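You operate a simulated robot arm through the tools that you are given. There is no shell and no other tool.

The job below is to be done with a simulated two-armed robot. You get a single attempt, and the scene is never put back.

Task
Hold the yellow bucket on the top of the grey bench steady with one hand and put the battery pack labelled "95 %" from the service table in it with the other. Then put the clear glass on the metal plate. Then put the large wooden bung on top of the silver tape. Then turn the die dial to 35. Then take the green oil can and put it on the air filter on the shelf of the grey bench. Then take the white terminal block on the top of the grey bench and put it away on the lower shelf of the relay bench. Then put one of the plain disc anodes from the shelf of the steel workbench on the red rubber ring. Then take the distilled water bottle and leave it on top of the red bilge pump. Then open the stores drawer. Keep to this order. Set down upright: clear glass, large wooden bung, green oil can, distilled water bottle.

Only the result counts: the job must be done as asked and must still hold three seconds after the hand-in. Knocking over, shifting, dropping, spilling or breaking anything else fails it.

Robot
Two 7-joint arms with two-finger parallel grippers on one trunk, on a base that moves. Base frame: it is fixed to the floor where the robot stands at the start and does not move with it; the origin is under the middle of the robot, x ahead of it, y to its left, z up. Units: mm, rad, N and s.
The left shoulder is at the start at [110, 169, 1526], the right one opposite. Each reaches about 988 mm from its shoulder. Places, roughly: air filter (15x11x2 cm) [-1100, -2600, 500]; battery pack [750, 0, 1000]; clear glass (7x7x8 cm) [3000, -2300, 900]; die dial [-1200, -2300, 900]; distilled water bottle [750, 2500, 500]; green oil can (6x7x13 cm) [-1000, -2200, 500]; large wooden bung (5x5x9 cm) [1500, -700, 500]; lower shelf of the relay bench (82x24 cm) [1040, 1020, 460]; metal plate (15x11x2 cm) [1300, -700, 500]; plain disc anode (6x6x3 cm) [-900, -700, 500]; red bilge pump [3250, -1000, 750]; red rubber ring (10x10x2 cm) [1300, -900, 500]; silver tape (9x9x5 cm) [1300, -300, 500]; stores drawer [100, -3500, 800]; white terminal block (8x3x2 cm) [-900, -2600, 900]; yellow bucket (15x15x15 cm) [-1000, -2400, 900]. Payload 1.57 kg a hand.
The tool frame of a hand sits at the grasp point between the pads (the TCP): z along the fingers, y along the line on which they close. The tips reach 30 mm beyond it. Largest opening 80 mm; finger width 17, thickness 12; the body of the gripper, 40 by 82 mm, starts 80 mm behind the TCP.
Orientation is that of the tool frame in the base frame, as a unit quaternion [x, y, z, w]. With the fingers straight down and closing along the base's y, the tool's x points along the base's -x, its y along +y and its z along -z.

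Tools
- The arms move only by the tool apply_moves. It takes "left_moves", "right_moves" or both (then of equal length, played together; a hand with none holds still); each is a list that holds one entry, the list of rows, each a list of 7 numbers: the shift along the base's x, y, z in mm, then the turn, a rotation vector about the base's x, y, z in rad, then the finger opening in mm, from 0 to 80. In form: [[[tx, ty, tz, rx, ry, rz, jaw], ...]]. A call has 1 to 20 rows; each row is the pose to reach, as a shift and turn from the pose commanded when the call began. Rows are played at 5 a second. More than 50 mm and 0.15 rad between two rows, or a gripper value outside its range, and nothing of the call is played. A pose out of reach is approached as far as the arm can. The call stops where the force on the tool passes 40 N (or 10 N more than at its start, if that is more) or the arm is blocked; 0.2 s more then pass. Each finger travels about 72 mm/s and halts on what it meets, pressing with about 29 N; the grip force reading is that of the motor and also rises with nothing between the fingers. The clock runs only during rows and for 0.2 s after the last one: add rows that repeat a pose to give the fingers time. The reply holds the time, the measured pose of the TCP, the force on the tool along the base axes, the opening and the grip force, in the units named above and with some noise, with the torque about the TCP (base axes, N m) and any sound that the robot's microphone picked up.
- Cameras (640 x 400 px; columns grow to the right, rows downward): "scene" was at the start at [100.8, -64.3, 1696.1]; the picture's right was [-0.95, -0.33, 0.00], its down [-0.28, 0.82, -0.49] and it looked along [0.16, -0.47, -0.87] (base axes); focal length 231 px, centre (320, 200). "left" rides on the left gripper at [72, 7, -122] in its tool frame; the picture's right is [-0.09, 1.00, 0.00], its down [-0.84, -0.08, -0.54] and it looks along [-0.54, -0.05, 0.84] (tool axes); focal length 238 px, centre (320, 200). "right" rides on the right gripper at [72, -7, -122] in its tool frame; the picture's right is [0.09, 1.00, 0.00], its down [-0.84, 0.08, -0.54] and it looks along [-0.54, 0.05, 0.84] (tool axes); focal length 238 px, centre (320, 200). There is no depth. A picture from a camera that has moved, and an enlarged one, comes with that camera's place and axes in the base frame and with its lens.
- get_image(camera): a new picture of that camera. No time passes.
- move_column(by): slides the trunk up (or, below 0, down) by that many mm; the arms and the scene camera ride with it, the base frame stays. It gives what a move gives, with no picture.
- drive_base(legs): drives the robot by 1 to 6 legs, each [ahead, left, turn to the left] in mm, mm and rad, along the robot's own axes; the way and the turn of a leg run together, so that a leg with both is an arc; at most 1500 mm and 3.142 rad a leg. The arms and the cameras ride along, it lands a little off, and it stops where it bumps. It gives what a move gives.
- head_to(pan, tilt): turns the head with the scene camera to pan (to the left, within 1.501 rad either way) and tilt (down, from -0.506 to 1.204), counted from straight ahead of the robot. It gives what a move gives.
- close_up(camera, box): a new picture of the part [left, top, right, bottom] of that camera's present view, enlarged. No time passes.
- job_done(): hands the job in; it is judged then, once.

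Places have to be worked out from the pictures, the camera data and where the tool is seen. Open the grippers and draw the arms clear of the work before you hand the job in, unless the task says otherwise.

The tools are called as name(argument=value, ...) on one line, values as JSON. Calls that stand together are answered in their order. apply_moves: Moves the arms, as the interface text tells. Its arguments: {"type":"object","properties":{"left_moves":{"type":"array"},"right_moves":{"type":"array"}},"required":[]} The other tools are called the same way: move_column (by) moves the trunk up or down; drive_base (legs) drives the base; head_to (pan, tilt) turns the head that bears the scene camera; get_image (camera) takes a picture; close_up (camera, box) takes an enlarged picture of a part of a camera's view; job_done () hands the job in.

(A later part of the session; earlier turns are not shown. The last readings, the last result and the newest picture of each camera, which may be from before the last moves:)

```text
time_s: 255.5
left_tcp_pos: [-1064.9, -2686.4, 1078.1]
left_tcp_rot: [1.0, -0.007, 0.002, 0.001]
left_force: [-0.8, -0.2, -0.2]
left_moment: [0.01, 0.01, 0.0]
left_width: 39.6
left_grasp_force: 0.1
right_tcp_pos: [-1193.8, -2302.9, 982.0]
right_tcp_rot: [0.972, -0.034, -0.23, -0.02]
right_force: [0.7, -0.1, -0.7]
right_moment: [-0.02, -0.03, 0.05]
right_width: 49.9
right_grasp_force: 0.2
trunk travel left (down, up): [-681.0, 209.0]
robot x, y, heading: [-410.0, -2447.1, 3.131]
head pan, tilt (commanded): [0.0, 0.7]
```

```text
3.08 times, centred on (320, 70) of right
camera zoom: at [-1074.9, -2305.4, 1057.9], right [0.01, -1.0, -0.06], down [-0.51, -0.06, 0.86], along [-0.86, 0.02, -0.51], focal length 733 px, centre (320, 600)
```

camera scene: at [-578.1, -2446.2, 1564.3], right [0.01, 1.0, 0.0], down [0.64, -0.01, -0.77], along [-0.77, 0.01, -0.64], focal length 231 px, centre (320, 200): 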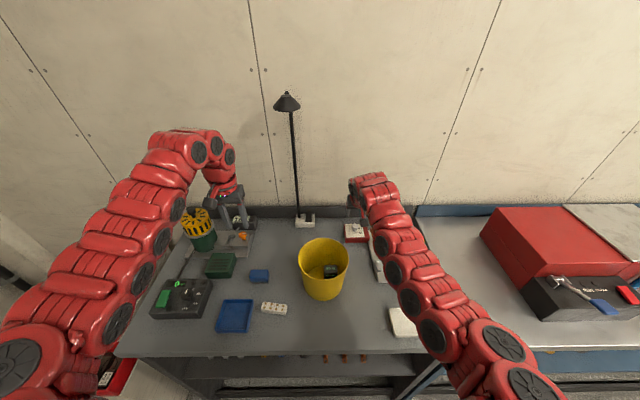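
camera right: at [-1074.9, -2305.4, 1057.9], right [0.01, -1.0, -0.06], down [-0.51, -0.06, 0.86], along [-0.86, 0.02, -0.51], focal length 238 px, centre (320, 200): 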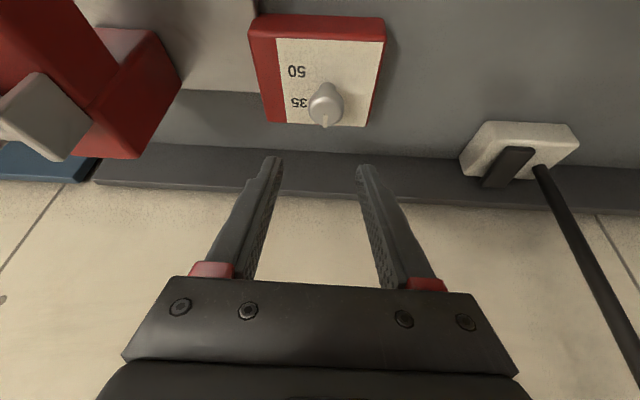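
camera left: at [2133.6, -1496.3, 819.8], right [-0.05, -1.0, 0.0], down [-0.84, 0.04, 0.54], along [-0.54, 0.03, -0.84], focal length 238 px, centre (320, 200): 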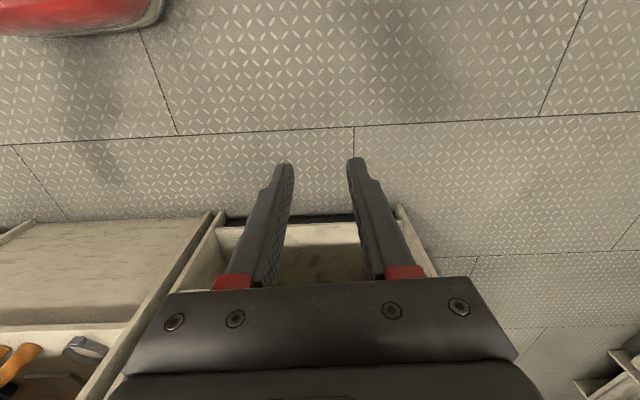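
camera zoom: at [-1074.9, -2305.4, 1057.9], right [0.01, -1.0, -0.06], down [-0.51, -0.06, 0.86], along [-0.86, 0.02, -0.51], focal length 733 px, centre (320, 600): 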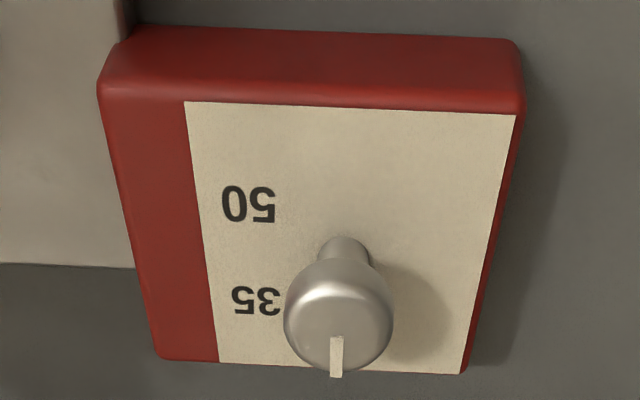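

Knob axis ≈(-1194, -2303), plate z≈885. Because the tips reach 30 mm past the TCP, I'll grip the head near the fingertips (TCP z≈921). I pre-yaw the hand +0.3 rad and descend to z≈934.

apply_moves(right_moves=[[[2, 0, 0, 0, 0, 0.1, 50], [5, 1, 0, 0, 0, 0.2, 50], [8, 1.5, 0, 0, 0, 0.3, 50], [8, 1.5, -20, 0, 0, 0.3, 50], [8, 1.5, -38, 0, 0, 0.3, 50], [8, 1.5, -48, 0, 0, 0.3, 50], [8, 1.5, -48, 0, 0, 0.3, 50]]])

get_image(camera="right")

close_up(camera="scene", box=[320, 200, 416, 260])

```text
time_s: 257.1
left_tcp_pos: [-1063.4, -2684.4, 1078.1]
left_tcp_rot: [1.0, -0.008, 0.002, 0.0]
left_force: [-0.3, -0.1, 0.1]
left_moment: [-0.02, 0.05, 0.04]
left_width: 40.1
left_grasp_force: 0.1
right_tcp_pos: [-1166.0, -2314.5, 930.8]
right_tcp_rot: [0.967, 0.105, -0.234, 0.008]
right_force: [-2.1, 7.0, 2.3]
right_moment: [-0.52, -0.23, 0.29]
right_width: 58.5
right_grasp_force: 5.0
right hand out of reach, approached as far as the arm can: row 3, 4, 5, 6, 7
trunk travel left (down, up): [-681.0, 209.0]
robot x, y, heading: [-414.4, -2445.2, 3.129]
head pan, tilt (commanded): [0.0, 0.7]
```

```text
taken
camera right: at [-1051.5, -2285.5, 1006.9], right [0.29, -0.96, -0.07], down [-0.47, -0.21, 0.86], along [-0.84, -0.21, -0.51], focal length 238 px, centre (320, 200)
```

right: 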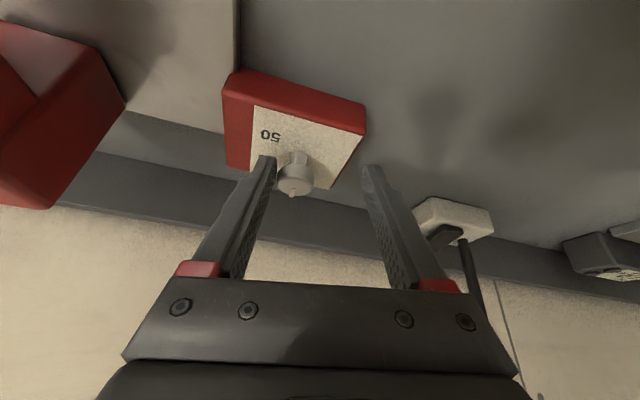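

```text
6.67 times, centred on (368, 230) of scene
camera zoom: at [-578.3, -2444.0, 1564.3], right [0.01, 1.0, 0.0], down [0.64, -0.01, -0.76], along [-0.76, 0.01, -0.64], focal length 1539 px, centre (0, 0)
```

zoom: 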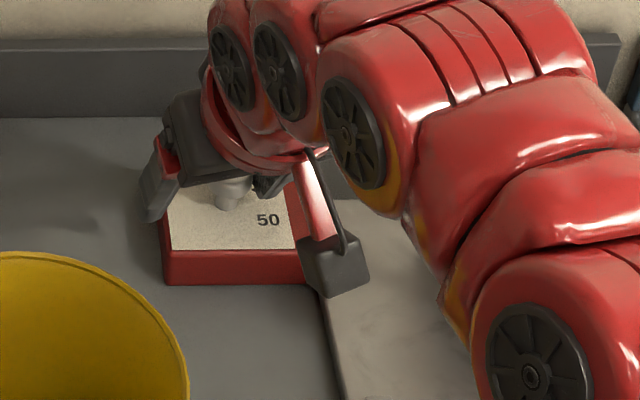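

The arm ran out of reach and a finger is touching the knob's side (7 N). I lift straight up to free it.

apply_moves(right_moves=[[[0, 2, 10, 0, 0, 0, 60], [0, 2, 25, 0, 0, 0, 60], [0, 2, 45, 0, 0, 0, 60], [0, 2, 45, 0, 0, 0, 60]]])

close_up(camera="right", box=[200, 40, 400, 200])

```text
time_s: 258.1
left_tcp_pos: [-1063.9, -2686.5, 1077.1]
left_tcp_rot: [1.0, -0.007, 0.003, 0.0]
left_force: [0.4, -0.5, -0.6]
left_moment: [0.0, -0.02, -0.02]
left_width: 40.1
left_grasp_force: 0.1
right_tcp_pos: [-1168.5, -2318.5, 930.6]
right_tcp_rot: [0.966, 0.108, -0.233, 0.01]
right_force: [-0.1, 5.6, -1.4]
right_moment: [0.1, 0.0, -0.15]
right_width: 64.4
right_grasp_force: 2.3
right hand out of reach, approached as far as the arm can: row 1, 2, 3, 4
trunk travel left (down, up): [-681.0, 209.0]
robot x, y, heading: [-415.5, -2448.8, 3.129]
head pan, tilt (commanded): [0.0, 0.7]
```

```text
2.50 times, centred on (300, 120) of right
camera zoom: at [-1051.8, -2288.0, 1006.8], right [0.29, -0.95, -0.07], down [-0.47, -0.21, 0.86], along [-0.83, -0.21, -0.51], focal length 596 px, centre (370, 400)
```

zoom: 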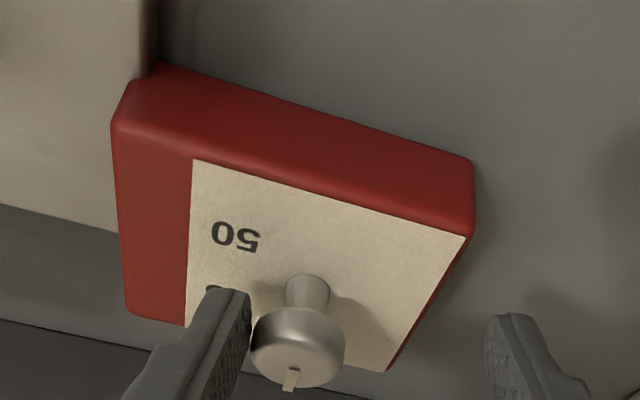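

The arm can't rise by itself in this posture, but the knob is unturned. I raise with the trunk instead.

move_column(by=60)

get_image(camera="right")

```text
time_s: 259.1
left_tcp_pos: [-1064.5, -2688.2, 1137.7]
left_tcp_rot: [1.0, -0.006, 0.002, 0.0]
left_force: [0.7, 0.3, 1.2]
left_moment: [0.03, 0.01, -0.01]
left_width: 40.0
left_grasp_force: 0.0
right_tcp_pos: [-1166.4, -2319.6, 992.2]
right_tcp_rot: [0.967, 0.107, -0.233, 0.008]
right_force: [-0.8, 0.3, 0.3]
right_moment: [-0.02, 0.02, 0.01]
right_width: 60.1
right_grasp_force: 0.1
trunk travel left (down, up): [-741.0, 149.0]
robot x, y, heading: [-412.1, -2443.9, 3.135]
head pan, tilt (commanded): [0.0, 0.7]
```

```text
taken
camera right: at [-1051.7, -2289.0, 1067.0], right [0.29, -0.95, -0.07], down [-0.47, -0.21, 0.86], along [-0.83, -0.21, -0.51], focal length 238 px, centre (320, 200)
```

right: 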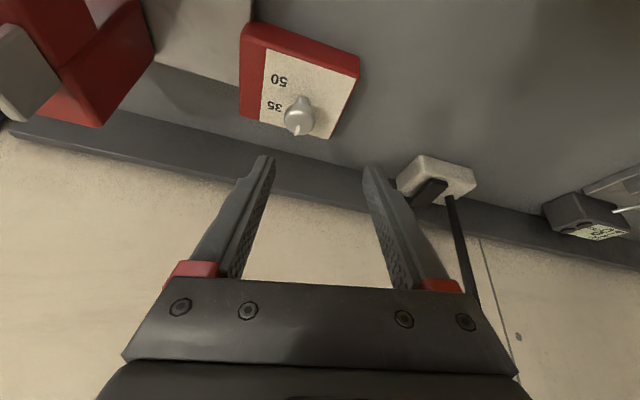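

Freed. The arm works best with its wrist ≈590–650 mm from the shoulder, so I strafe left 40 mm and set the hand above the knob with yaw ≈+0.38, to be lowered by the trunk.

drive_base(legs=[[0, 40, 0.005]])

apply_moves(right_moves=[[[-5, 20, -3, 0, 0, 0.08, 50], [-10, 40, -6, 0, 0, 0.16, 50], [-18, 58, -10, 0, 0, 0.24, 50], [-18, 58, -10, 0, 0, 0.24, 50]]])

get_image(camera="right")

```text
time_s: 260.0
left_tcp_pos: [-1062.7, -2725.9, 1138.6]
left_tcp_rot: [1.0, -0.005, 0.002, 0.002]
left_force: [0.5, 0.4, 0.0]
left_moment: [-0.06, 0.01, 0.01]
left_width: 40.0
left_grasp_force: 0.1
right_tcp_pos: [-1167.7, -2359.4, 990.2]
right_tcp_rot: [0.966, 0.109, -0.233, 0.011]
right_force: [0.3, -0.3, -0.9]
right_moment: [-0.02, -0.02, 0.01]
right_width: 59.9
right_grasp_force: 0.1
trunk travel left (down, up): [-741.0, 149.0]
robot x, y, heading: [-412.0, -2489.9, 3.138]
head pan, tilt (commanded): [0.0, 0.7]
```

```text
time_s: 261.0
left_tcp_pos: [-1064.0, -2728.6, 1137.9]
left_tcp_rot: [1.0, -0.005, 0.003, 0.0]
left_force: [-0.4, -0.1, 0.1]
left_moment: [-0.03, 0.0, 0.0]
left_width: 40.0
left_grasp_force: 0.1
right_tcp_pos: [-1167.9, -2360.4, 990.5]
right_tcp_rot: [0.966, 0.109, -0.233, 0.01]
right_force: [0.1, 0.2, 0.0]
right_moment: [-0.04, -0.01, 0.0]
right_width: 50.0
right_grasp_force: 0.0
right hand out of reach, approached as far as the arm can: row 1, 2, 3, 4
trunk travel left (down, up): [-741.0, 149.0]
robot x, y, heading: [-412.5, -2489.4, 3.134]
head pan, tilt (commanded): [0.0, 0.7]
```

```text
taken
camera right: at [-1052.8, -2330.2, 1066.8], right [0.29, -0.95, -0.07], down [-0.47, -0.21, 0.86], along [-0.83, -0.22, -0.51], focal length 238 px, centre (320, 200)
```

right: 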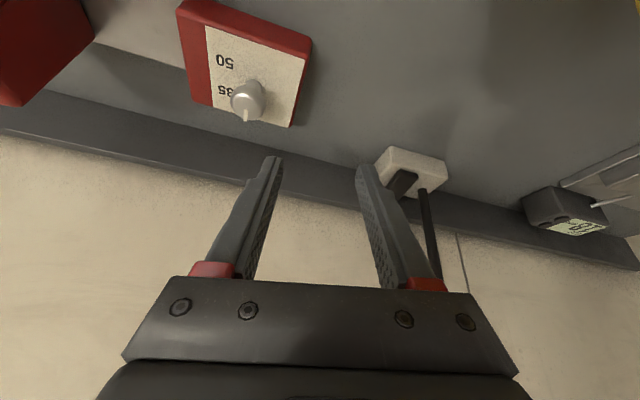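

The yaw in that direction seems to hit a joint limit. I try a pure translation without additional yaw.

apply_moves(right_moves=[[[-5, 20, 0, 0, 0, 0, 50], [-10, 40, 0, 0, 0, 0, 50], [-15, 57, 0, 0, 0, 0, 50], [-15, 57, 0, 0, 0, 0, 50]]])

```text
time_s: 262.0
left_tcp_pos: [-1062.2, -2728.4, 1136.7]
left_tcp_rot: [1.0, -0.005, 0.003, 0.0]
left_force: [0.7, 0.2, -0.9]
left_moment: [-0.01, -0.04, 0.02]
left_width: 40.0
left_grasp_force: 0.0
right_tcp_pos: [-1168.3, -2352.6, 989.2]
right_tcp_rot: [0.966, 0.105, -0.234, 0.006]
right_force: [0.6, 0.2, 0.2]
right_moment: [0.01, 0.0, -0.02]
right_width: 50.0
right_grasp_force: 0.1
right hand out of reach, approached as far as the arm can: row 1, 2, 3, 4
trunk travel left (down, up): [-741.0, 149.0]
robot x, y, heading: [-413.2, -2488.9, 3.138]
head pan, tilt (commanded): [0.0, 0.7]
```

Still limited. I yaw back (negative) while translating, to get away from the limit.

apply_moves(right_moves=[[[-3, 12, 0, 0, 0, -0.1, 50], [-6, 25, 0, 0, 0, -0.2, 50], [-10, 37, 0, 0, 0, -0.3, 50], [-15, 50, 0, 0, 0, -0.35, 50], [-15, 50, 0, 0, 0, -0.35, 50]]])

get_image(camera="scene")

```text
time_s: 263.2
left_tcp_pos: [-1063.1, -2730.1, 1137.8]
left_tcp_rot: [1.0, -0.005, 0.001, 0.0]
left_force: [0.0, -1.3, -0.3]
left_moment: [0.0, 0.02, -0.02]
left_width: 39.9
left_grasp_force: 0.1
right_tcp_pos: [-1186.5, -2305.5, 989.1]
right_tcp_rot: [0.97, -0.061, -0.231, -0.031]
right_force: [0.8, -0.5, 0.3]
right_moment: [0.01, 0.01, -0.05]
right_width: 49.7
right_grasp_force: 0.1
trunk travel left (down, up): [-741.0, 149.0]
robot x, y, heading: [-414.1, -2487.4, 3.137]
head pan, tilt (commanded): [0.0, 0.7]
```

```text
taken
camera scene: at [-578.9, -2486.8, 1624.2], right [0.01, 1.0, 0.0], down [0.64, 0.0, -0.76], along [-0.76, 0.01, -0.64], focal length 231 px, centre (320, 200)
```

scene: 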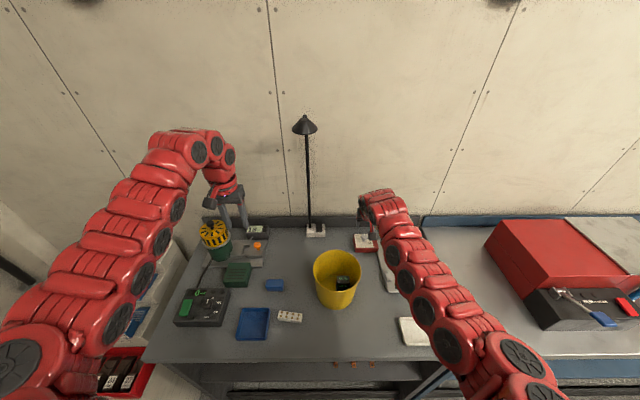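

That works: pointing is now π−0.2, TCP right behind/above the knob. I'll turn in two ~30° bites. First verify the alignment in the camera.

close_up(camera="right", box=[240, 0, 440, 160])

```text
2.50 times, centred on (340, 80) of right
camera zoom: at [-1068.6, -2316.3, 1065.2], right [-0.05, -1.0, -0.07], down [-0.51, -0.04, 0.86], along [-0.86, 0.08, -0.51], focal length 596 px, centre (270, 500)
```

zoom: 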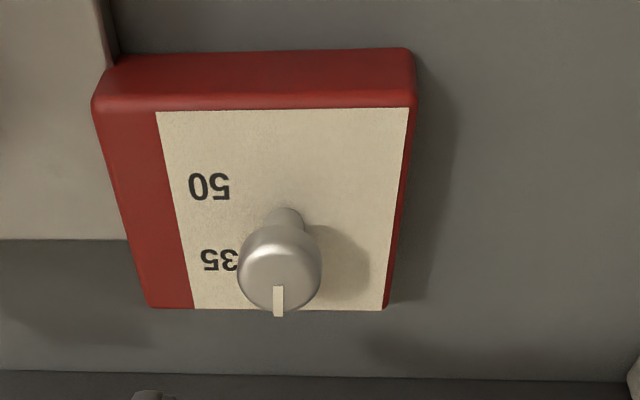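

Knob axis ≈(-1193, -2302). I shift 2 mm and lower with the trunk by 60 mm so the fingers straddle the knob.

apply_moves(right_moves=[[[2, 1, 0, 0, 0, 0, 50], [2, 1, 0, 0, 0, 0, 50]]])

move_column(by=-60)

get_image(camera="right")

```text
time_s: 263.8
left_tcp_pos: [-1062.5, -2729.5, 1137.4]
left_tcp_rot: [1.0, -0.005, 0.002, 0.001]
left_force: [-1.1, 1.0, 0.3]
left_moment: [0.0, -0.05, 0.0]
left_width: 39.9
left_grasp_force: 0.0
right_tcp_pos: [-1186.1, -2305.0, 988.7]
right_tcp_rot: [0.971, -0.061, -0.231, -0.031]
right_force: [0.5, -0.4, 0.3]
right_moment: [0.0, 0.0, -0.02]
right_width: 50.0
right_grasp_force: 0.0
trunk travel left (down, up): [-741.0, 149.0]
robot x, y, heading: [-411.3, -2485.0, 3.131]
head pan, tilt (commanded): [0.0, 0.7]
```

```text
time_s: 264.8
left_tcp_pos: [-1062.7, -2729.4, 1077.0]
left_tcp_rot: [1.0, -0.006, 0.003, 0.0]
left_force: [-0.2, 0.7, 0.1]
left_moment: [-0.04, 0.02, 0.01]
left_width: 39.9
left_grasp_force: 0.1
right_tcp_pos: [-1184.8, -2304.4, 928.7]
right_tcp_rot: [0.97, -0.061, -0.232, -0.031]
right_force: [0.6, 0.1, -0.6]
right_moment: [0.0, -0.02, -0.01]
right_width: 50.1
right_grasp_force: 0.1
trunk travel left (down, up): [-681.0, 209.0]
robot x, y, heading: [-414.5, -2485.5, 3.133]
head pan, tilt (commanded): [0.0, 0.7]
```

```text
taken
camera right: at [-1067.1, -2315.8, 1004.8], right [-0.05, -1.0, -0.07], down [-0.51, -0.04, 0.86], along [-0.86, 0.08, -0.51], focal length 238 px, centre (320, 200)
```

right: 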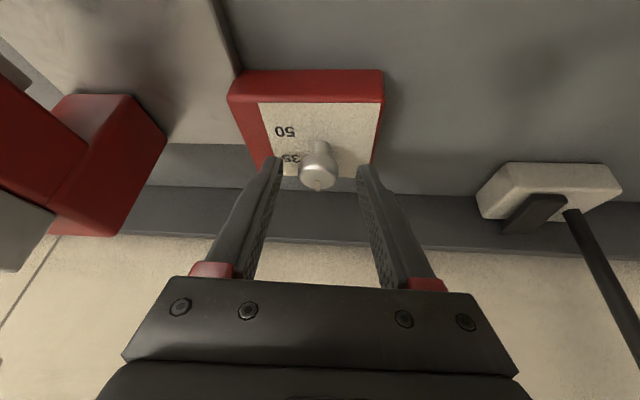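

The knob sits between the fingertips. I lower 8 mm more and close on it.

move_column(by=-8)

apply_moves(right_moves=[[[0, 0, 0, 0, 0, 0, 38], [0, 0, 0, 0, 0, 0, 28], [0, 0, 0, 0, 0, 0, 15], [0, 0, 0, 0, 0, 0, 10], [0, 0, 0, 0, 0, 0, 10]]])

get_image(camera="right")

```text
time_s: 265.4
left_tcp_pos: [-1063.4, -2730.3, 1070.7]
left_tcp_rot: [1.0, -0.005, 0.003, 0.0]
left_force: [-0.3, 0.0, -0.2]
left_moment: [0.03, 0.0, -0.01]
left_width: 40.0
left_grasp_force: 0.2
right_tcp_pos: [-1184.3, -2305.5, 920.5]
right_tcp_rot: [0.971, -0.062, -0.231, -0.032]
right_force: [2.0, -0.8, 3.0]
right_moment: [-0.11, 0.0, 0.0]
right_width: 49.5
right_grasp_force: 0.1
trunk travel left (down, up): [-673.0, 217.0]
robot x, y, heading: [-410.6, -2485.4, 3.136]
head pan, tilt (commanded): [0.0, 0.7]
```

```text
time_s: 266.6
left_tcp_pos: [-1063.2, -2728.5, 1069.3]
left_tcp_rot: [1.0, -0.005, 0.002, 0.0]
left_force: [0.1, -0.1, 0.2]
left_moment: [0.0, 0.01, 0.0]
left_width: 40.0
left_grasp_force: 0.0
right_tcp_pos: [-1185.9, -2303.4, 920.7]
right_tcp_rot: [0.97, -0.062, -0.232, -0.031]
right_force: [0.5, 4.1, 2.5]
right_moment: [0.23, 0.05, -0.03]
right_width: 25.3
right_grasp_force: 36.4
trunk travel left (down, up): [-673.0, 217.0]
robot x, y, heading: [-413.8, -2483.8, 3.133]
head pan, tilt (commanded): [0.0, 0.7]
```

```text
taken
camera right: at [-1066.9, -2314.4, 996.9], right [-0.05, -1.0, -0.07], down [-0.51, -0.04, 0.86], along [-0.86, 0.08, -0.51], focal length 238 px, centre (320, 200)
```

right: 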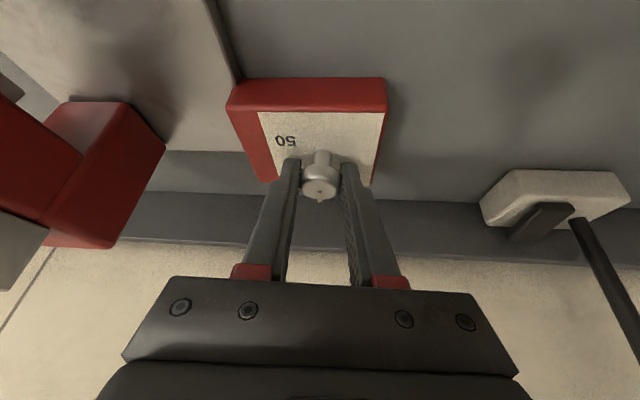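

The knob head is gripped (25 mm). I rotate −0.55 rad about the vertical axis through the knob.

apply_moves(right_moves=[[[-0.1, -0.7, 0, 0, 0, -0.1, 10], [-0.3, -1.4, 0, 0, 0, -0.2, 10], [-0.6, -2.1, 0, 0, 0, -0.3, 10], [-0.9, -2.7, 0, 0, 0, -0.4, 10], [-1.3, -3.3, 0, 0, 0, -0.5, 10], [-1.5, -3.6, 0, 0, 0, -0.55, 10], [-1.5, -3.6, 0, 0, 0, -0.55, 10]]])

get_image(camera="right")

```text
time_s: 268.2
left_tcp_pos: [-1063.1, -2725.4, 1070.5]
left_tcp_rot: [1.0, -0.006, 0.002, 0.0]
left_force: [0.0, -0.9, 0.1]
left_moment: [0.01, -0.02, -0.02]
left_width: 39.9
left_grasp_force: 0.0
right_tcp_pos: [-1185.6, -2304.9, 921.7]
right_tcp_rot: [0.917, -0.324, -0.213, -0.092]
right_force: [-1.2, 21.7, 5.1]
right_moment: [0.22, 0.06, -0.05]
right_width: 25.6
right_grasp_force: 36.9
trunk travel left (down, up): [-673.0, 217.0]
robot x, y, heading: [-410.7, -2485.8, 3.134]
head pan, tilt (commanded): [0.0, 0.7]
```

```text
taken
camera right: at [-1091.7, -2376.7, 996.9], right [-0.57, -0.82, -0.07], down [-0.45, 0.24, 0.86], along [-0.69, 0.52, -0.51], focal length 238 px, centre (320, 200)
```

right: 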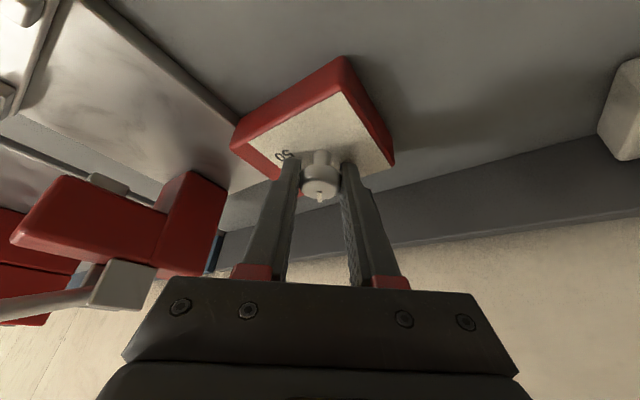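

The knob turned with the gripper by ~31°. I open, rotate the hand back +0.55, and take a second bite.

apply_moves(right_moves=[[[0, 0, 0, 0, 0, 0, 30], [0, 0, 0, 0, 0, 0, 44], [0, 0, 0, 0, 0, 0, 50], [0.2, 1.0, 0, 0, 0, 0.1, 50], [0.6, 1.5, 0, 0, 0, 0.2, 50], [0.9, 2.0, 0, 0, 0, 0.3, 50], [1.2, 2.5, 0, 0, 0, 0.4, 50], [1.4, 3.0, 0, 0, 0, 0.5, 50], [1.5, 3.3, 0, 0, 0, 0.55, 50], [1.5, 3.3, 0, 0, 0, 0.55, 50]]])

get_image(camera="right")

close_up(camera="right", box=[220, 60, 400, 220])

```text
time_s: 270.4
left_tcp_pos: [-1063.5, -2729.9, 1069.2]
left_tcp_rot: [1.0, -0.005, 0.002, 0.0]
left_force: [-0.3, 1.1, 0.2]
left_moment: [0.0, 0.01, 0.0]
left_width: 40.0
left_grasp_force: 0.1
right_tcp_pos: [-1186.9, -2305.4, 921.9]
right_tcp_rot: [0.97, -0.061, -0.232, -0.032]
right_force: [-3.7, 1.2, 6.1]
right_moment: [-0.14, 0.14, -0.08]
right_width: 48.9
right_grasp_force: 0.0
trunk travel left (down, up): [-673.0, 217.0]
robot x, y, heading: [-414.4, -2486.6, 3.135]
head pan, tilt (commanded): [0.0, 0.7]
```

```text
taken
camera right: at [-1067.8, -2316.5, 997.1], right [-0.05, -1.0, -0.07], down [-0.51, -0.04, 0.86], along [-0.86, 0.08, -0.51], focal length 238 px, centre (320, 200)
```

right: 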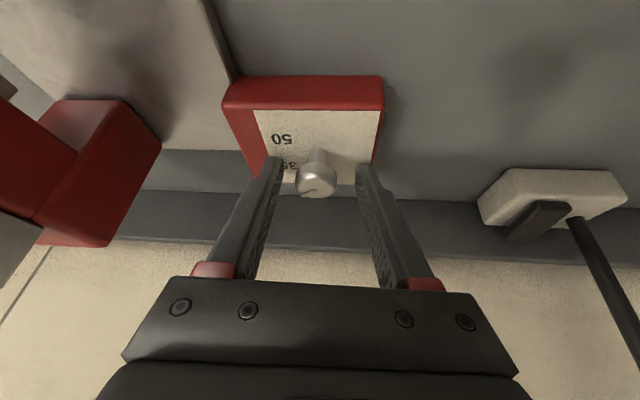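

```text
2.50 times, centred on (310, 140) of right
camera zoom: at [-1067.8, -2316.5, 997.1], right [-0.05, -1.0, -0.07], down [-0.51, -0.04, 0.86], along [-0.86, 0.08, -0.51], focal length 596 px, centre (345, 350)
```

zoom: 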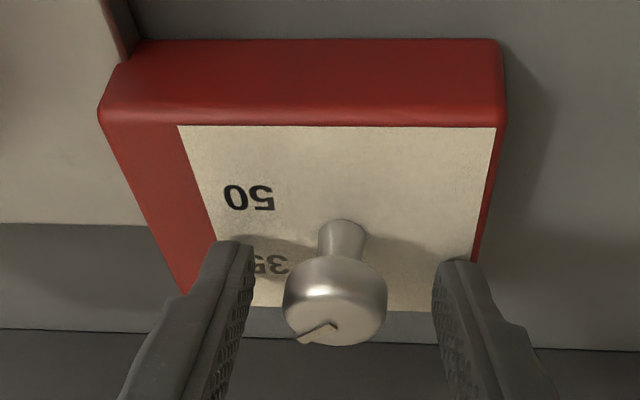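

The pointer now stands at ≈32°. I raise 2 mm (the tips touch the plate), grip again, and rotate the remaining ≈0.5 rad.

move_column(by=2)

apply_moves(right_moves=[[[0, 2, 0, 0, 0, 0, 38], [0, 2, 0, 0, 0, 0, 26], [0, 2, 0, 0, 0, 0, 12], [0, 2, 0, 0, 0, 0, 10], [0, 2, 0, 0, 0, 0, 10], [-0.1, 1.3, 0, 0, 0, -0.1, 10], [-0.3, 0.6, 0, 0, 0, -0.2, 10], [-0.6, -0.1, 0, 0, 0, -0.3, 10], [-0.9, -0.7, 0, 0, 0, -0.4, 10], [-1.3, -1.3, 0, 0, 0, -0.5, 10], [-1.3, -1.3, 0, 0, 0, -0.5, 10]]])

get_image(camera="right")

```text
time_s: 270.9
left_tcp_pos: [-1062.3, -2729.6, 1071.7]
left_tcp_rot: [1.0, -0.005, 0.002, -0.001]
left_force: [-0.2, 0.1, 0.1]
left_moment: [0.02, -0.02, 0.0]
left_width: 40.0
left_grasp_force: 0.0
right_tcp_pos: [-1185.3, -2306.6, 923.6]
right_tcp_rot: [0.971, -0.06, -0.23, -0.031]
right_force: [1.1, 0.3, 0.0]
right_moment: [-0.02, 0.0, -0.01]
right_width: 50.1
right_grasp_force: 0.1
trunk travel left (down, up): [-675.0, 215.0]
robot x, y, heading: [-412.0, -2484.5, 3.134]
head pan, tilt (commanded): [0.0, 0.7]
```

```text
time_s: 273.3
left_tcp_pos: [-1063.4, -2726.7, 1071.8]
left_tcp_rot: [1.0, -0.005, 0.003, 0.001]
left_force: [-0.5, -0.1, 1.0]
left_moment: [0.02, -0.01, 0.01]
left_width: 40.1
left_grasp_force: 0.1
right_tcp_pos: [-1186.3, -2304.7, 922.1]
right_tcp_rot: [0.925, -0.301, -0.215, -0.087]
right_force: [4.3, 15.3, -3.9]
right_moment: [0.22, -0.17, -0.09]
right_width: 25.5
right_grasp_force: 37.0
trunk travel left (down, up): [-675.0, 215.0]
robot x, y, heading: [-410.9, -2482.9, 3.134]
head pan, tilt (commanded): [0.0, 0.7]
```

```text
taken
camera right: at [-1088.9, -2371.4, 998.9], right [-0.53, -0.85, -0.07], down [-0.47, 0.21, 0.86], along [-0.71, 0.49, -0.51], focal length 238 px, centre (320, 200)
```

right: 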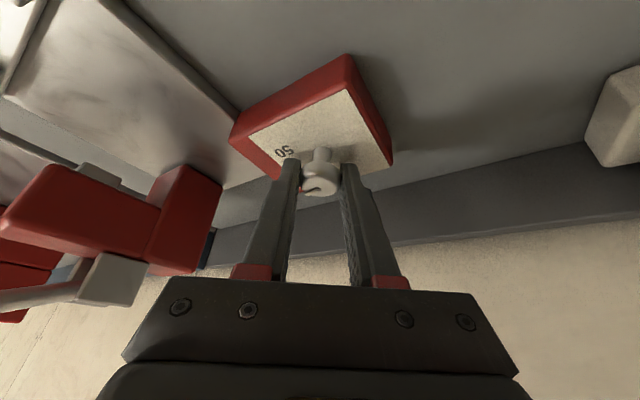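

Total turn should be ≈60°. I open the fingers and raise the hand 60 mm to check the pointer.

apply_moves(right_moves=[[[0, 0, 0, 0, 0, 0, 30], [0, 0, 0, 0, 0, 0, 44], [0, 0, 0, 0, 0, 0, 50], [0, 0, 0, 0, 0, 0, 50]]])

move_column(by=60)

get_image(camera="right")

close_up(camera="scene", box=[340, 210, 420, 260])

```text
time_s: 274.3
left_tcp_pos: [-1063.5, -2729.1, 1071.4]
left_tcp_rot: [1.0, -0.005, 0.003, 0.0]
left_force: [-0.4, 0.2, -0.3]
left_moment: [0.0, 0.01, 0.02]
left_width: 40.1
left_grasp_force: 0.0
right_tcp_pos: [-1187.7, -2309.5, 923.2]
right_tcp_rot: [0.926, -0.298, -0.217, -0.087]
right_force: [0.2, -0.1, 0.1]
right_moment: [0.01, 0.01, -0.01]
right_width: 50.1
right_grasp_force: 0.1
trunk travel left (down, up): [-675.0, 215.0]
robot x, y, heading: [-414.0, -2485.9, 3.138]
head pan, tilt (commanded): [0.0, 0.7]
```

```text
time_s: 275.3
left_tcp_pos: [-1063.4, -2729.1, 1132.7]
left_tcp_rot: [1.0, -0.006, 0.002, 0.0]
left_force: [-0.4, -0.1, 0.8]
left_moment: [0.01, 0.03, -0.02]
left_width: 40.1
left_grasp_force: 0.1
right_tcp_pos: [-1187.1, -2307.5, 983.7]
right_tcp_rot: [0.925, -0.3, -0.216, -0.087]
right_force: [0.5, 0.1, 0.6]
right_moment: [0.0, 0.03, 0.02]
right_width: 49.9
right_grasp_force: 0.1
trunk travel left (down, up): [-735.0, 155.0]
robot x, y, heading: [-413.6, -2488.9, 3.136]
head pan, tilt (commanded): [0.0, 0.7]
```

```text
taken
camera right: at [-1089.2, -2374.8, 1059.2], right [-0.52, -0.85, -0.07], down [-0.47, 0.21, 0.86], along [-0.71, 0.48, -0.51], focal length 238 px, centre (320, 200)
```

right: 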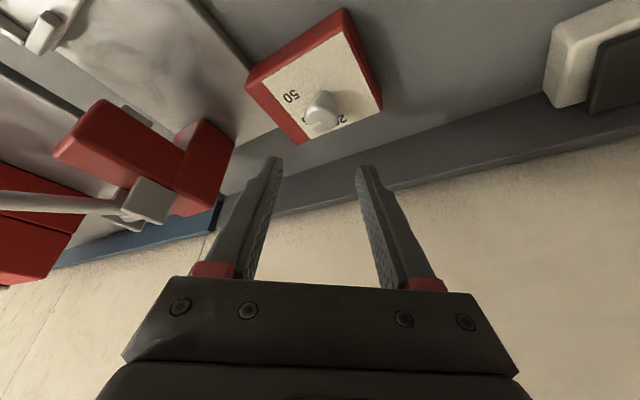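

```text
8.00 times, centred on (380, 235) of scene
camera zoom: at [-579.3, -2486.7, 1618.2], right [0.01, 1.0, 0.0], down [0.64, -0.01, -0.76], along [-0.76, 0.01, -0.64], focal length 1847 px, centre (-160, -80)
```

zoom: 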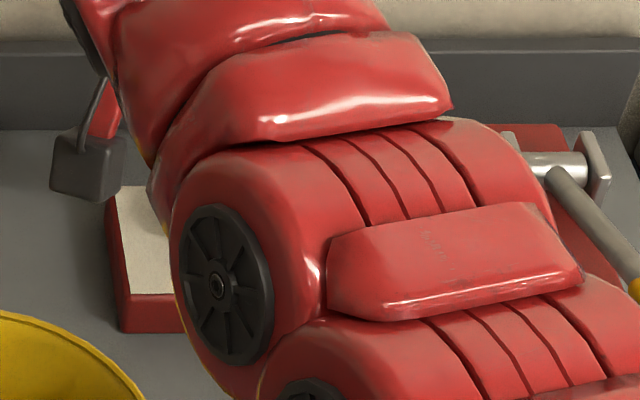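

A third label shows near the original pointer position. I zoom in to read the dial.

close_up(camera="right", box=[240, 5, 400, 155])

```text
2.67 times, centred on (320, 80) of right
camera zoom: at [-1089.2, -2374.8, 1059.2], right [-0.52, -0.85, -0.07], down [-0.47, 0.21, 0.86], along [-0.71, 0.48, -0.51], focal length 636 px, centre (320, 520)
```

zoom: 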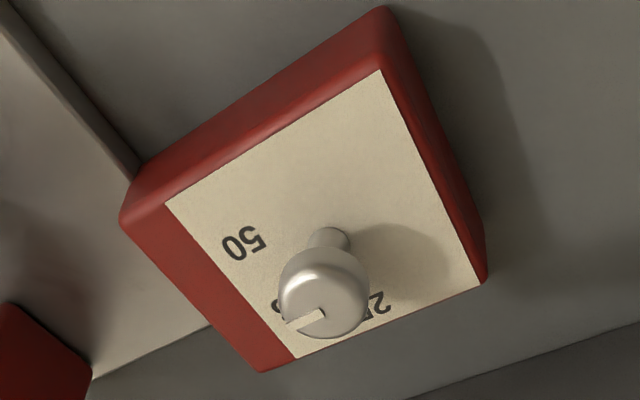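

The pointer seems to have gone a bit past 60° (dragged on release). I rotate the hand back to the earlier viewpoint to measure the pointer precisely.

apply_moves(right_moves=[[[0.5, 1, 0, 0, 0, 0.1, 50], [1, 2, 0, 0, 0, 0.2, 50], [1.5, 3, 0, 0, 0, 0.3, 50], [2, 4, 0, 0, 0, 0.4, 50], [2, 5, 0, 0, 0, 0.5, 50], [2, 5, 0, 0, 0, 0.5, 50]]])

close_up(camera="right", box=[240, 0, 440, 160])

```text
time_s: 276.7
left_tcp_pos: [-1062.2, -2729.6, 1130.3]
left_tcp_rot: [1.0, -0.005, 0.002, -0.001]
left_force: [-0.6, 0.4, 0.2]
left_moment: [0.0, 0.03, 0.01]
left_width: 40.1
left_grasp_force: 0.0
right_tcp_pos: [-1185.1, -2304.2, 983.8]
right_tcp_rot: [0.97, -0.061, -0.231, -0.031]
right_force: [0.1, 0.2, -0.2]
right_moment: [-0.01, 0.02, -0.02]
right_width: 50.0
right_grasp_force: 0.0
trunk travel left (down, up): [-735.0, 155.0]
robot x, y, heading: [-413.1, -2485.7, 3.131]
head pan, tilt (commanded): [0.0, 0.7]
```

```text
2.50 times, centred on (340, 80) of right
camera zoom: at [-1067.9, -2314.6, 1058.8], right [-0.05, -1.0, -0.07], down [-0.51, -0.04, 0.86], along [-0.86, 0.08, -0.51], focal length 596 px, centre (270, 500)
```

zoom: 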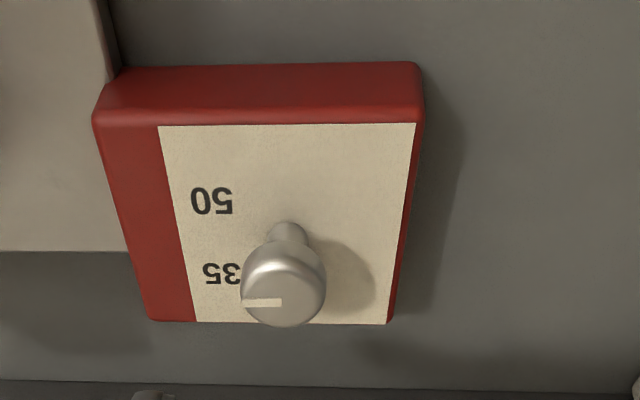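

The pointer now reads ≈90° (midway between 35 and 50): each release dragged it ~15°. I'll regrip with the hand yawed and turn it back ≈30°, then null the side force before opening.

apply_moves(right_moves=[[[0, -0.6, 0, 0, 0, -0.1, 50], [0, -1.3, 0, 0, 0, -0.2, 50], [0, -2, 0, 0, 0, -0.3, 50], [0, -2.6, 0, 0, 0, -0.4, 50], [0, -3.2, 0, 0, 0, -0.5, 50], [0, -3.8, 0, 0, 0, -0.595, 50], [0, -3.8, 0, 0, 0, -0.595, 50]]])

move_column(by=-60)

get_image(camera="right")

```text
time_s: 278.3
left_tcp_pos: [-1061.9, -2729.7, 1131.8]
left_tcp_rot: [1.0, -0.005, 0.003, 0.0]
left_force: [-0.2, 0.0, -0.2]
left_moment: [-0.04, 0.01, -0.01]
left_width: 40.1
left_grasp_force: 0.1
right_tcp_pos: [-1184.3, -2306.0, 983.8]
right_tcp_rot: [0.909, -0.344, -0.211, -0.098]
right_force: [-0.4, -0.3, -1.0]
right_moment: [0.02, 0.02, -0.02]
right_width: 50.0
right_grasp_force: 0.2
trunk travel left (down, up): [-735.0, 155.0]
robot x, y, heading: [-415.3, -2485.3, 3.136]
head pan, tilt (commanded): [0.0, 0.7]
```

```text
time_s: 279.3
left_tcp_pos: [-1062.8, -2729.5, 1070.9]
left_tcp_rot: [1.0, -0.005, 0.002, 0.0]
left_force: [0.3, 0.5, 0.3]
left_moment: [0.03, 0.01, 0.02]
left_width: 40.1
left_grasp_force: 0.0
right_tcp_pos: [-1184.2, -2307.4, 923.4]
right_tcp_rot: [0.91, -0.343, -0.211, -0.097]
right_force: [0.6, -0.8, 0.4]
right_moment: [-0.01, -0.01, -0.01]
right_width: 49.9
right_grasp_force: 0.0
trunk travel left (down, up): [-675.0, 215.0]
robot x, y, heading: [-410.0, -2484.0, 3.136]
head pan, tilt (commanded): [0.0, 0.7]
```

```text
taken
camera right: at [-1093.6, -2382.6, 999.4], right [-0.6, -0.8, -0.07], down [-0.44, 0.26, 0.86], along [-0.67, 0.55, -0.51], focal length 238 px, centre (320, 200)
```

right: 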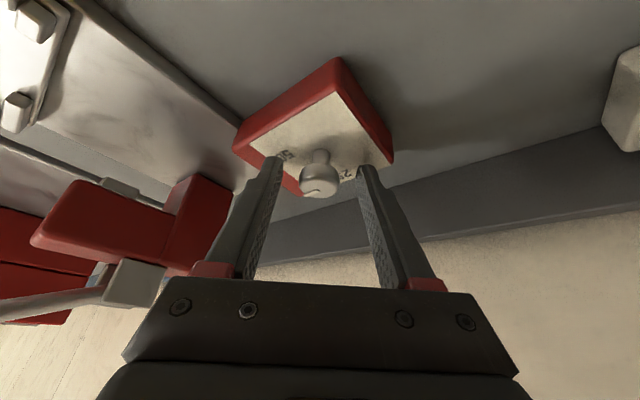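

The knob is centred between the fingers. I close and read the forces.

apply_moves(right_moves=[[[0, 0, 0, 0, 0, 0, 38], [0, 0, 0, 0, 0, 0, 27], [0, 0, 0, 0, 0, 0, 15], [0, 0, 0, 0, 0, 0, 10], [0, 0, 0, 0, 0, 0, 10]]])

close_up(camera="right", box=[260, 120, 380, 220])

```text
time_s: 280.5
left_tcp_pos: [-1063.5, -2729.0, 1071.1]
left_tcp_rot: [1.0, -0.005, 0.001, 0.0]
left_force: [-0.4, -0.6, 0.2]
left_moment: [0.01, 0.0, 0.0]
left_width: 40.1
left_grasp_force: 0.0
right_tcp_pos: [-1184.0, -2307.0, 923.4]
right_tcp_rot: [0.91, -0.343, -0.212, -0.098]
right_force: [2.1, 1.1, -0.3]
right_moment: [0.11, 0.01, -0.01]
right_width: 25.4
right_grasp_force: 36.8
trunk travel left (down, up): [-675.0, 215.0]
robot x, y, heading: [-414.6, -2487.9, 3.136]
head pan, tilt (commanded): [0.0, 0.7]
```

```text
4.00 times, centred on (320, 170) of right
camera zoom: at [-1093.5, -2382.3, 999.2], right [-0.6, -0.8, -0.07], down [-0.44, 0.26, 0.86], along [-0.66, 0.55, -0.51], focal length 953 px, centre (320, 320)
```

zoom: 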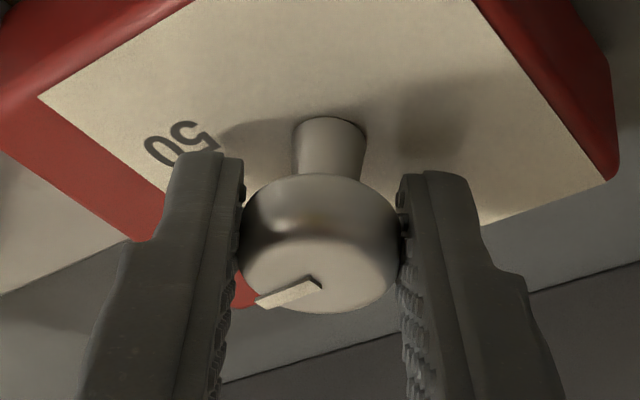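

Clear view: pointer at ≈88°, side force ≈2 N. I rotate back +0.48 rad about the knob axis.

apply_moves(right_moves=[[[0.5, 0.8, 0, 0, 0, 0.1, 10], [0.8, 1.6, 0, 0, 0, 0.2, 10], [1.1, 2.4, 0, 0, 0, 0.3, 10], [1.35, 3.3, 0, 0, 0, 0.4, 10], [1.5, 4.0, 0, 0, 0, 0.48, 10], [1.5, 4.0, 0, 0, 0, 0.48, 10]]])

close_up(camera="right", box=[260, 120, 380, 220])

```text
time_s: 281.9
left_tcp_pos: [-1062.5, -2729.7, 1071.7]
left_tcp_rot: [1.0, -0.005, 0.002, -0.001]
left_force: [-0.5, 0.2, -0.4]
left_moment: [-0.05, 0.0, 0.0]
left_width: 39.8
left_grasp_force: 0.0
right_tcp_pos: [-1182.7, -2304.7, 923.6]
right_tcp_rot: [0.966, -0.116, -0.229, -0.043]
right_force: [4.3, -4.5, 2.3]
right_moment: [-0.26, -0.23, 0.0]
right_width: 25.4
right_grasp_force: 37.2
trunk travel left (down, up): [-675.0, 215.0]
robot x, y, heading: [-408.4, -2483.7, 3.134]
head pan, tilt (commanded): [0.0, 0.7]
```

```text
4.00 times, centred on (320, 170) of right
camera zoom: at [-1067.0, -2328.5, 999.1], right [-0.16, -0.98, -0.07], down [-0.51, 0.02, 0.86], along [-0.84, 0.18, -0.51], focal length 953 px, centre (320, 320)
```

zoom: 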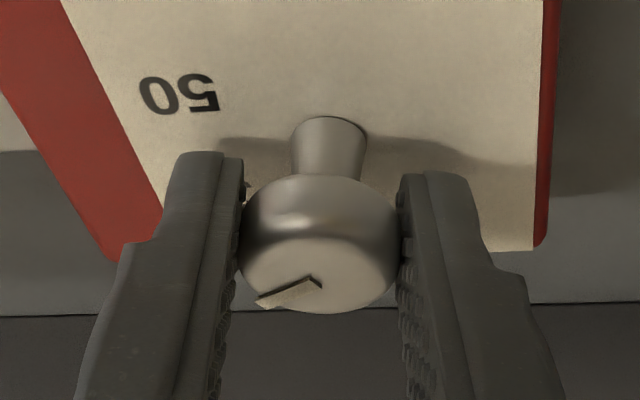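

The pointer is now at ≈59–61°. I null the small side force before opening.

apply_moves(right_moves=[[[0.6, -0.6, 0.3, 0, 0, 0, 10], [1.0, -1.0, 0.5, 0, 0, 0, 10], [1.0, -1.0, 0.5, 0, 0, 0, 10]]])

```text
time_s: 282.7
left_tcp_pos: [-1062.9, -2730.3, 1071.1]
left_tcp_rot: [1.0, -0.005, 0.002, -0.001]
left_force: [0.7, -0.1, 0.9]
left_moment: [0.01, -0.04, -0.01]
left_width: 40.0
left_grasp_force: 0.0
right_tcp_pos: [-1183.2, -2304.1, 923.2]
right_tcp_rot: [0.965, -0.117, -0.229, -0.045]
right_force: [-2.4, -3.3, -2.8]
right_moment: [0.3, 0.92, 0.01]
right_width: 25.3
right_grasp_force: 37.6
trunk travel left (down, up): [-675.0, 215.0]
robot x, y, heading: [-415.2, -2487.0, 3.133]
head pan, tilt (commanded): [0.0, 0.7]
```

Residual force along the pads is ~1 N. I open the fingers now.

apply_moves(right_moves=[[[-0.3, -0.5, -0.3, 0, 0, 0, 10], [-0.3, -0.5, -0.3, 0, 0, 0, 32], [-0.3, -0.5, -0.3, 0, 0, 0, 46], [-0.3, -0.5, -0.3, 0, 0, 0, 50], [-0.3, -0.5, -0.3, 0, 0, 0, 50]]])

close_up(camera="right", box=[260, 120, 380, 220])

```text
time_s: 283.9
left_tcp_pos: [-1063.5, -2730.3, 1070.5]
left_tcp_rot: [1.0, -0.006, 0.002, 0.0]
left_force: [0.5, 0.3, -0.1]
left_moment: [0.02, -0.01, -0.03]
left_width: 39.8
left_grasp_force: 0.1
right_tcp_pos: [-1182.6, -2303.9, 922.6]
right_tcp_rot: [0.965, -0.117, -0.229, -0.045]
right_force: [0.9, 0.5, -0.5]
right_moment: [0.0, 0.01, 0.01]
right_width: 49.7
right_grasp_force: 0.0
trunk travel left (down, up): [-675.0, 215.0]
robot x, y, heading: [-410.8, -2487.3, 3.137]
head pan, tilt (commanded): [0.0, 0.7]
```

```text
4.00 times, centred on (320, 170) of right
camera zoom: at [-1066.5, -2329.3, 999.3], right [-0.17, -0.98, -0.07], down [-0.51, 0.02, 0.86], along [-0.84, 0.18, -0.51], focal length 953 px, centre (320, 320)
```

zoom: 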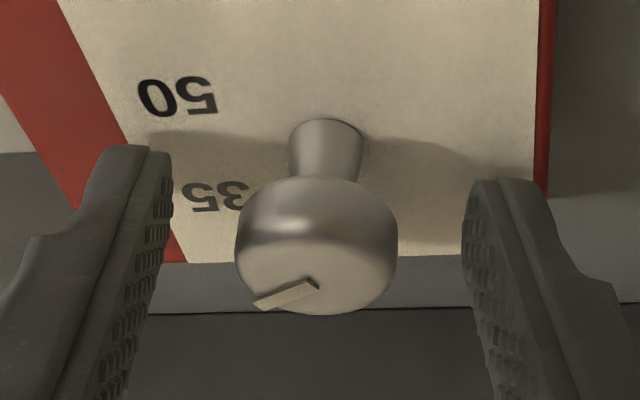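

The release left the pointer unchanged. I raise the hand and re-measure from the higher viewpoint.

move_column(by=62)

close_up(camera="right", box=[240, 0, 440, 160])

```text
time_s: 284.9
left_tcp_pos: [-1062.9, -2729.7, 1134.0]
left_tcp_rot: [1.0, -0.005, 0.002, 0.0]
left_force: [-0.2, 1.4, -0.5]
left_moment: [-0.03, 0.01, -0.02]
left_width: 39.8
left_grasp_force: 0.0
right_tcp_pos: [-1182.4, -2305.1, 985.8]
right_tcp_rot: [0.965, -0.117, -0.228, -0.046]
right_force: [0.3, -0.2, -0.3]
right_moment: [0.0, 0.01, -0.01]
right_width: 50.2
right_grasp_force: 0.1
trunk travel left (down, up): [-737.0, 153.0]
robot x, y, heading: [-412.5, -2485.3, 3.137]
head pan, tilt (commanded): [0.0, 0.7]
```

```text
2.50 times, centred on (340, 80) of right
camera zoom: at [-1066.6, -2329.3, 1061.2], right [-0.16, -0.98, -0.07], down [-0.51, 0.02, 0.86], along [-0.84, 0.18, -0.51], focal length 596 px, centre (270, 500)
```

zoom: 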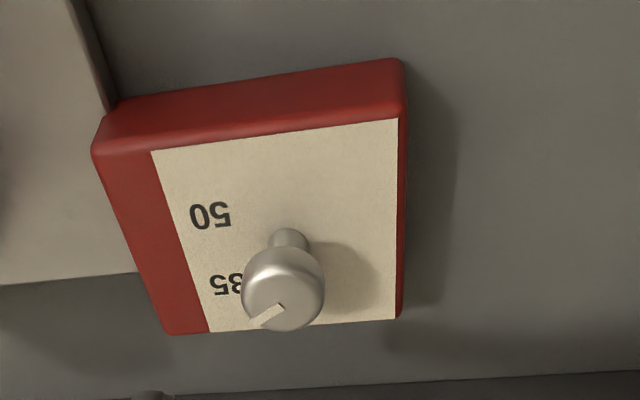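

The dial pointer now measures ≈60°, i.e. at 35. Next the oil can. I back away 500 mm and then reconfigure: tuck the left arm and lower the trunk.

drive_base(legs=[[-500, 0, 0]])

apply_moves(left_moves=[[[25, -35, -10, 0, 0, 0, 40], [50, -70, -20, 0, 0, 0, 40], [75, -105, -30, 0, 0, 0, 40], [100, -140, -40, 0, 0, 0, 40], [125, -175, -50, 0, 0, 0, 40], [150, -210, -60, 0, 0, 0, 40], [175, -245, -70, 0, 0, 0, 40], [200, -280, -80, 0, 0, 0, 40], [225, -315, -88, 0, 0, 0, 40], [230, -345, -90, 0, 0, 0, 40]]])

get_image(camera="scene")

```text
time_s: 287.9
left_tcp_pos: [-565.6, -2730.6, 1133.1]
left_tcp_rot: [1.0, -0.01, 0.002, 0.001]
left_force: [-0.2, -0.4, -1.0]
left_moment: [0.0, 0.01, -0.01]
left_width: 40.1
left_grasp_force: 0.1
right_tcp_pos: [-680.4, -2305.9, 984.9]
right_tcp_rot: [0.965, -0.12, -0.228, -0.045]
right_force: [0.0, -0.2, -1.0]
right_moment: [-0.02, -0.04, -0.02]
right_width: 49.8
right_grasp_force: 0.0
trunk travel left (down, up): [-737.0, 153.0]
robot x, y, heading: [88.6, -2492.0, 3.126]
head pan, tilt (commanded): [0.0, 0.7]
```

```text
time_s: 290.1
left_tcp_pos: [-347.6, -3092.8, 1074.7]
left_tcp_rot: [1.0, -0.008, 0.001, -0.001]
left_force: [0.3, -0.5, 0.4]
left_moment: [0.0, 0.02, 0.02]
left_width: 40.1
left_grasp_force: 0.2
left hand out of reach, approached as far as the arm can: row 2, 3, 4, 5, 6, 7, 8, 9, 10
right_tcp_pos: [-680.0, -2307.3, 987.1]
right_tcp_rot: [0.965, -0.12, -0.229, -0.046]
right_force: [-0.1, -0.4, -0.1]
right_moment: [0.02, 0.0, 0.0]
right_width: 49.7
right_grasp_force: 0.0
trunk travel left (down, up): [-737.0, 153.0]
robot x, y, heading: [85.5, -2496.5, 3.124]
head pan, tilt (commanded): [0.0, 0.7]
```

```text
taken
camera scene: at [-76.3, -2494.9, 1620.4], right [0.01, 1.0, 0.0], down [0.64, -0.01, -0.77], along [-0.77, 0.01, -0.64], focal length 231 px, centre (320, 200)
```

scene: 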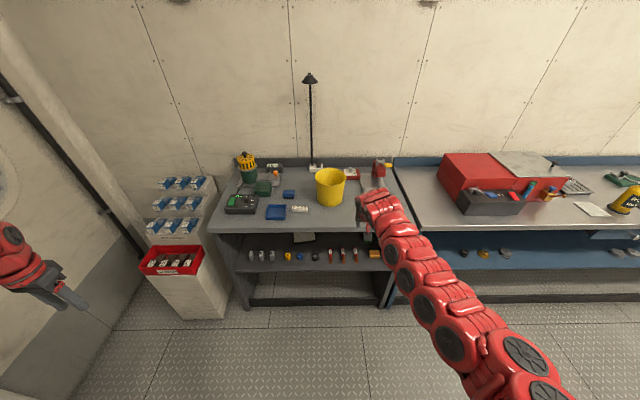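

The left arm is tucked. From here I check the dial once more and look at the shelf.

close_up(camera="scene", box=[330, 155, 394, 195])

close_up(camera="scene", box=[210, 220, 420, 310])

```text
10.00 times, centred on (362, 175) of scene
camera zoom: at [-76.3, -2494.9, 1620.4], right [0.01, 1.0, 0.0], down [0.64, -0.01, -0.77], along [-0.77, 0.01, -0.64], focal length 2308 px, centre (-100, 450)
```

zoom: 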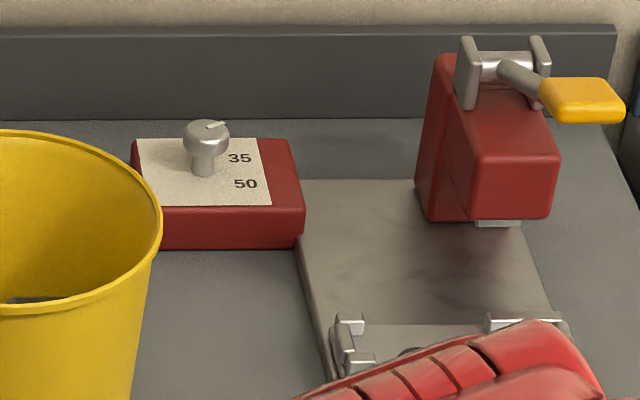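

```text
3.05 times, centred on (315, 265) of scene
camera zoom: at [-76.3, -2494.9, 1620.4], right [0.01, 1.0, 0.0], down [0.64, -0.01, -0.77], along [-0.77, 0.01, -0.64], focal length 704 px, centre (335, 2)
```

zoom: 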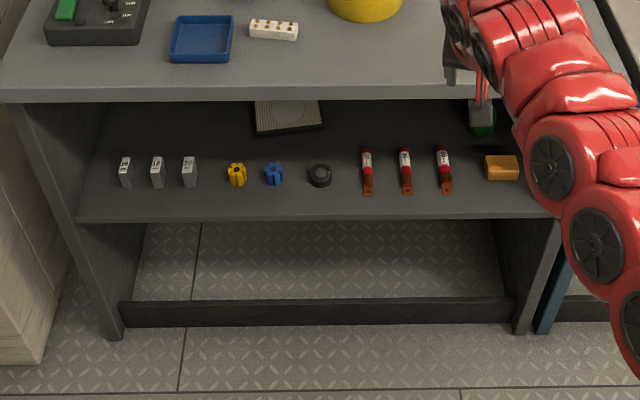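

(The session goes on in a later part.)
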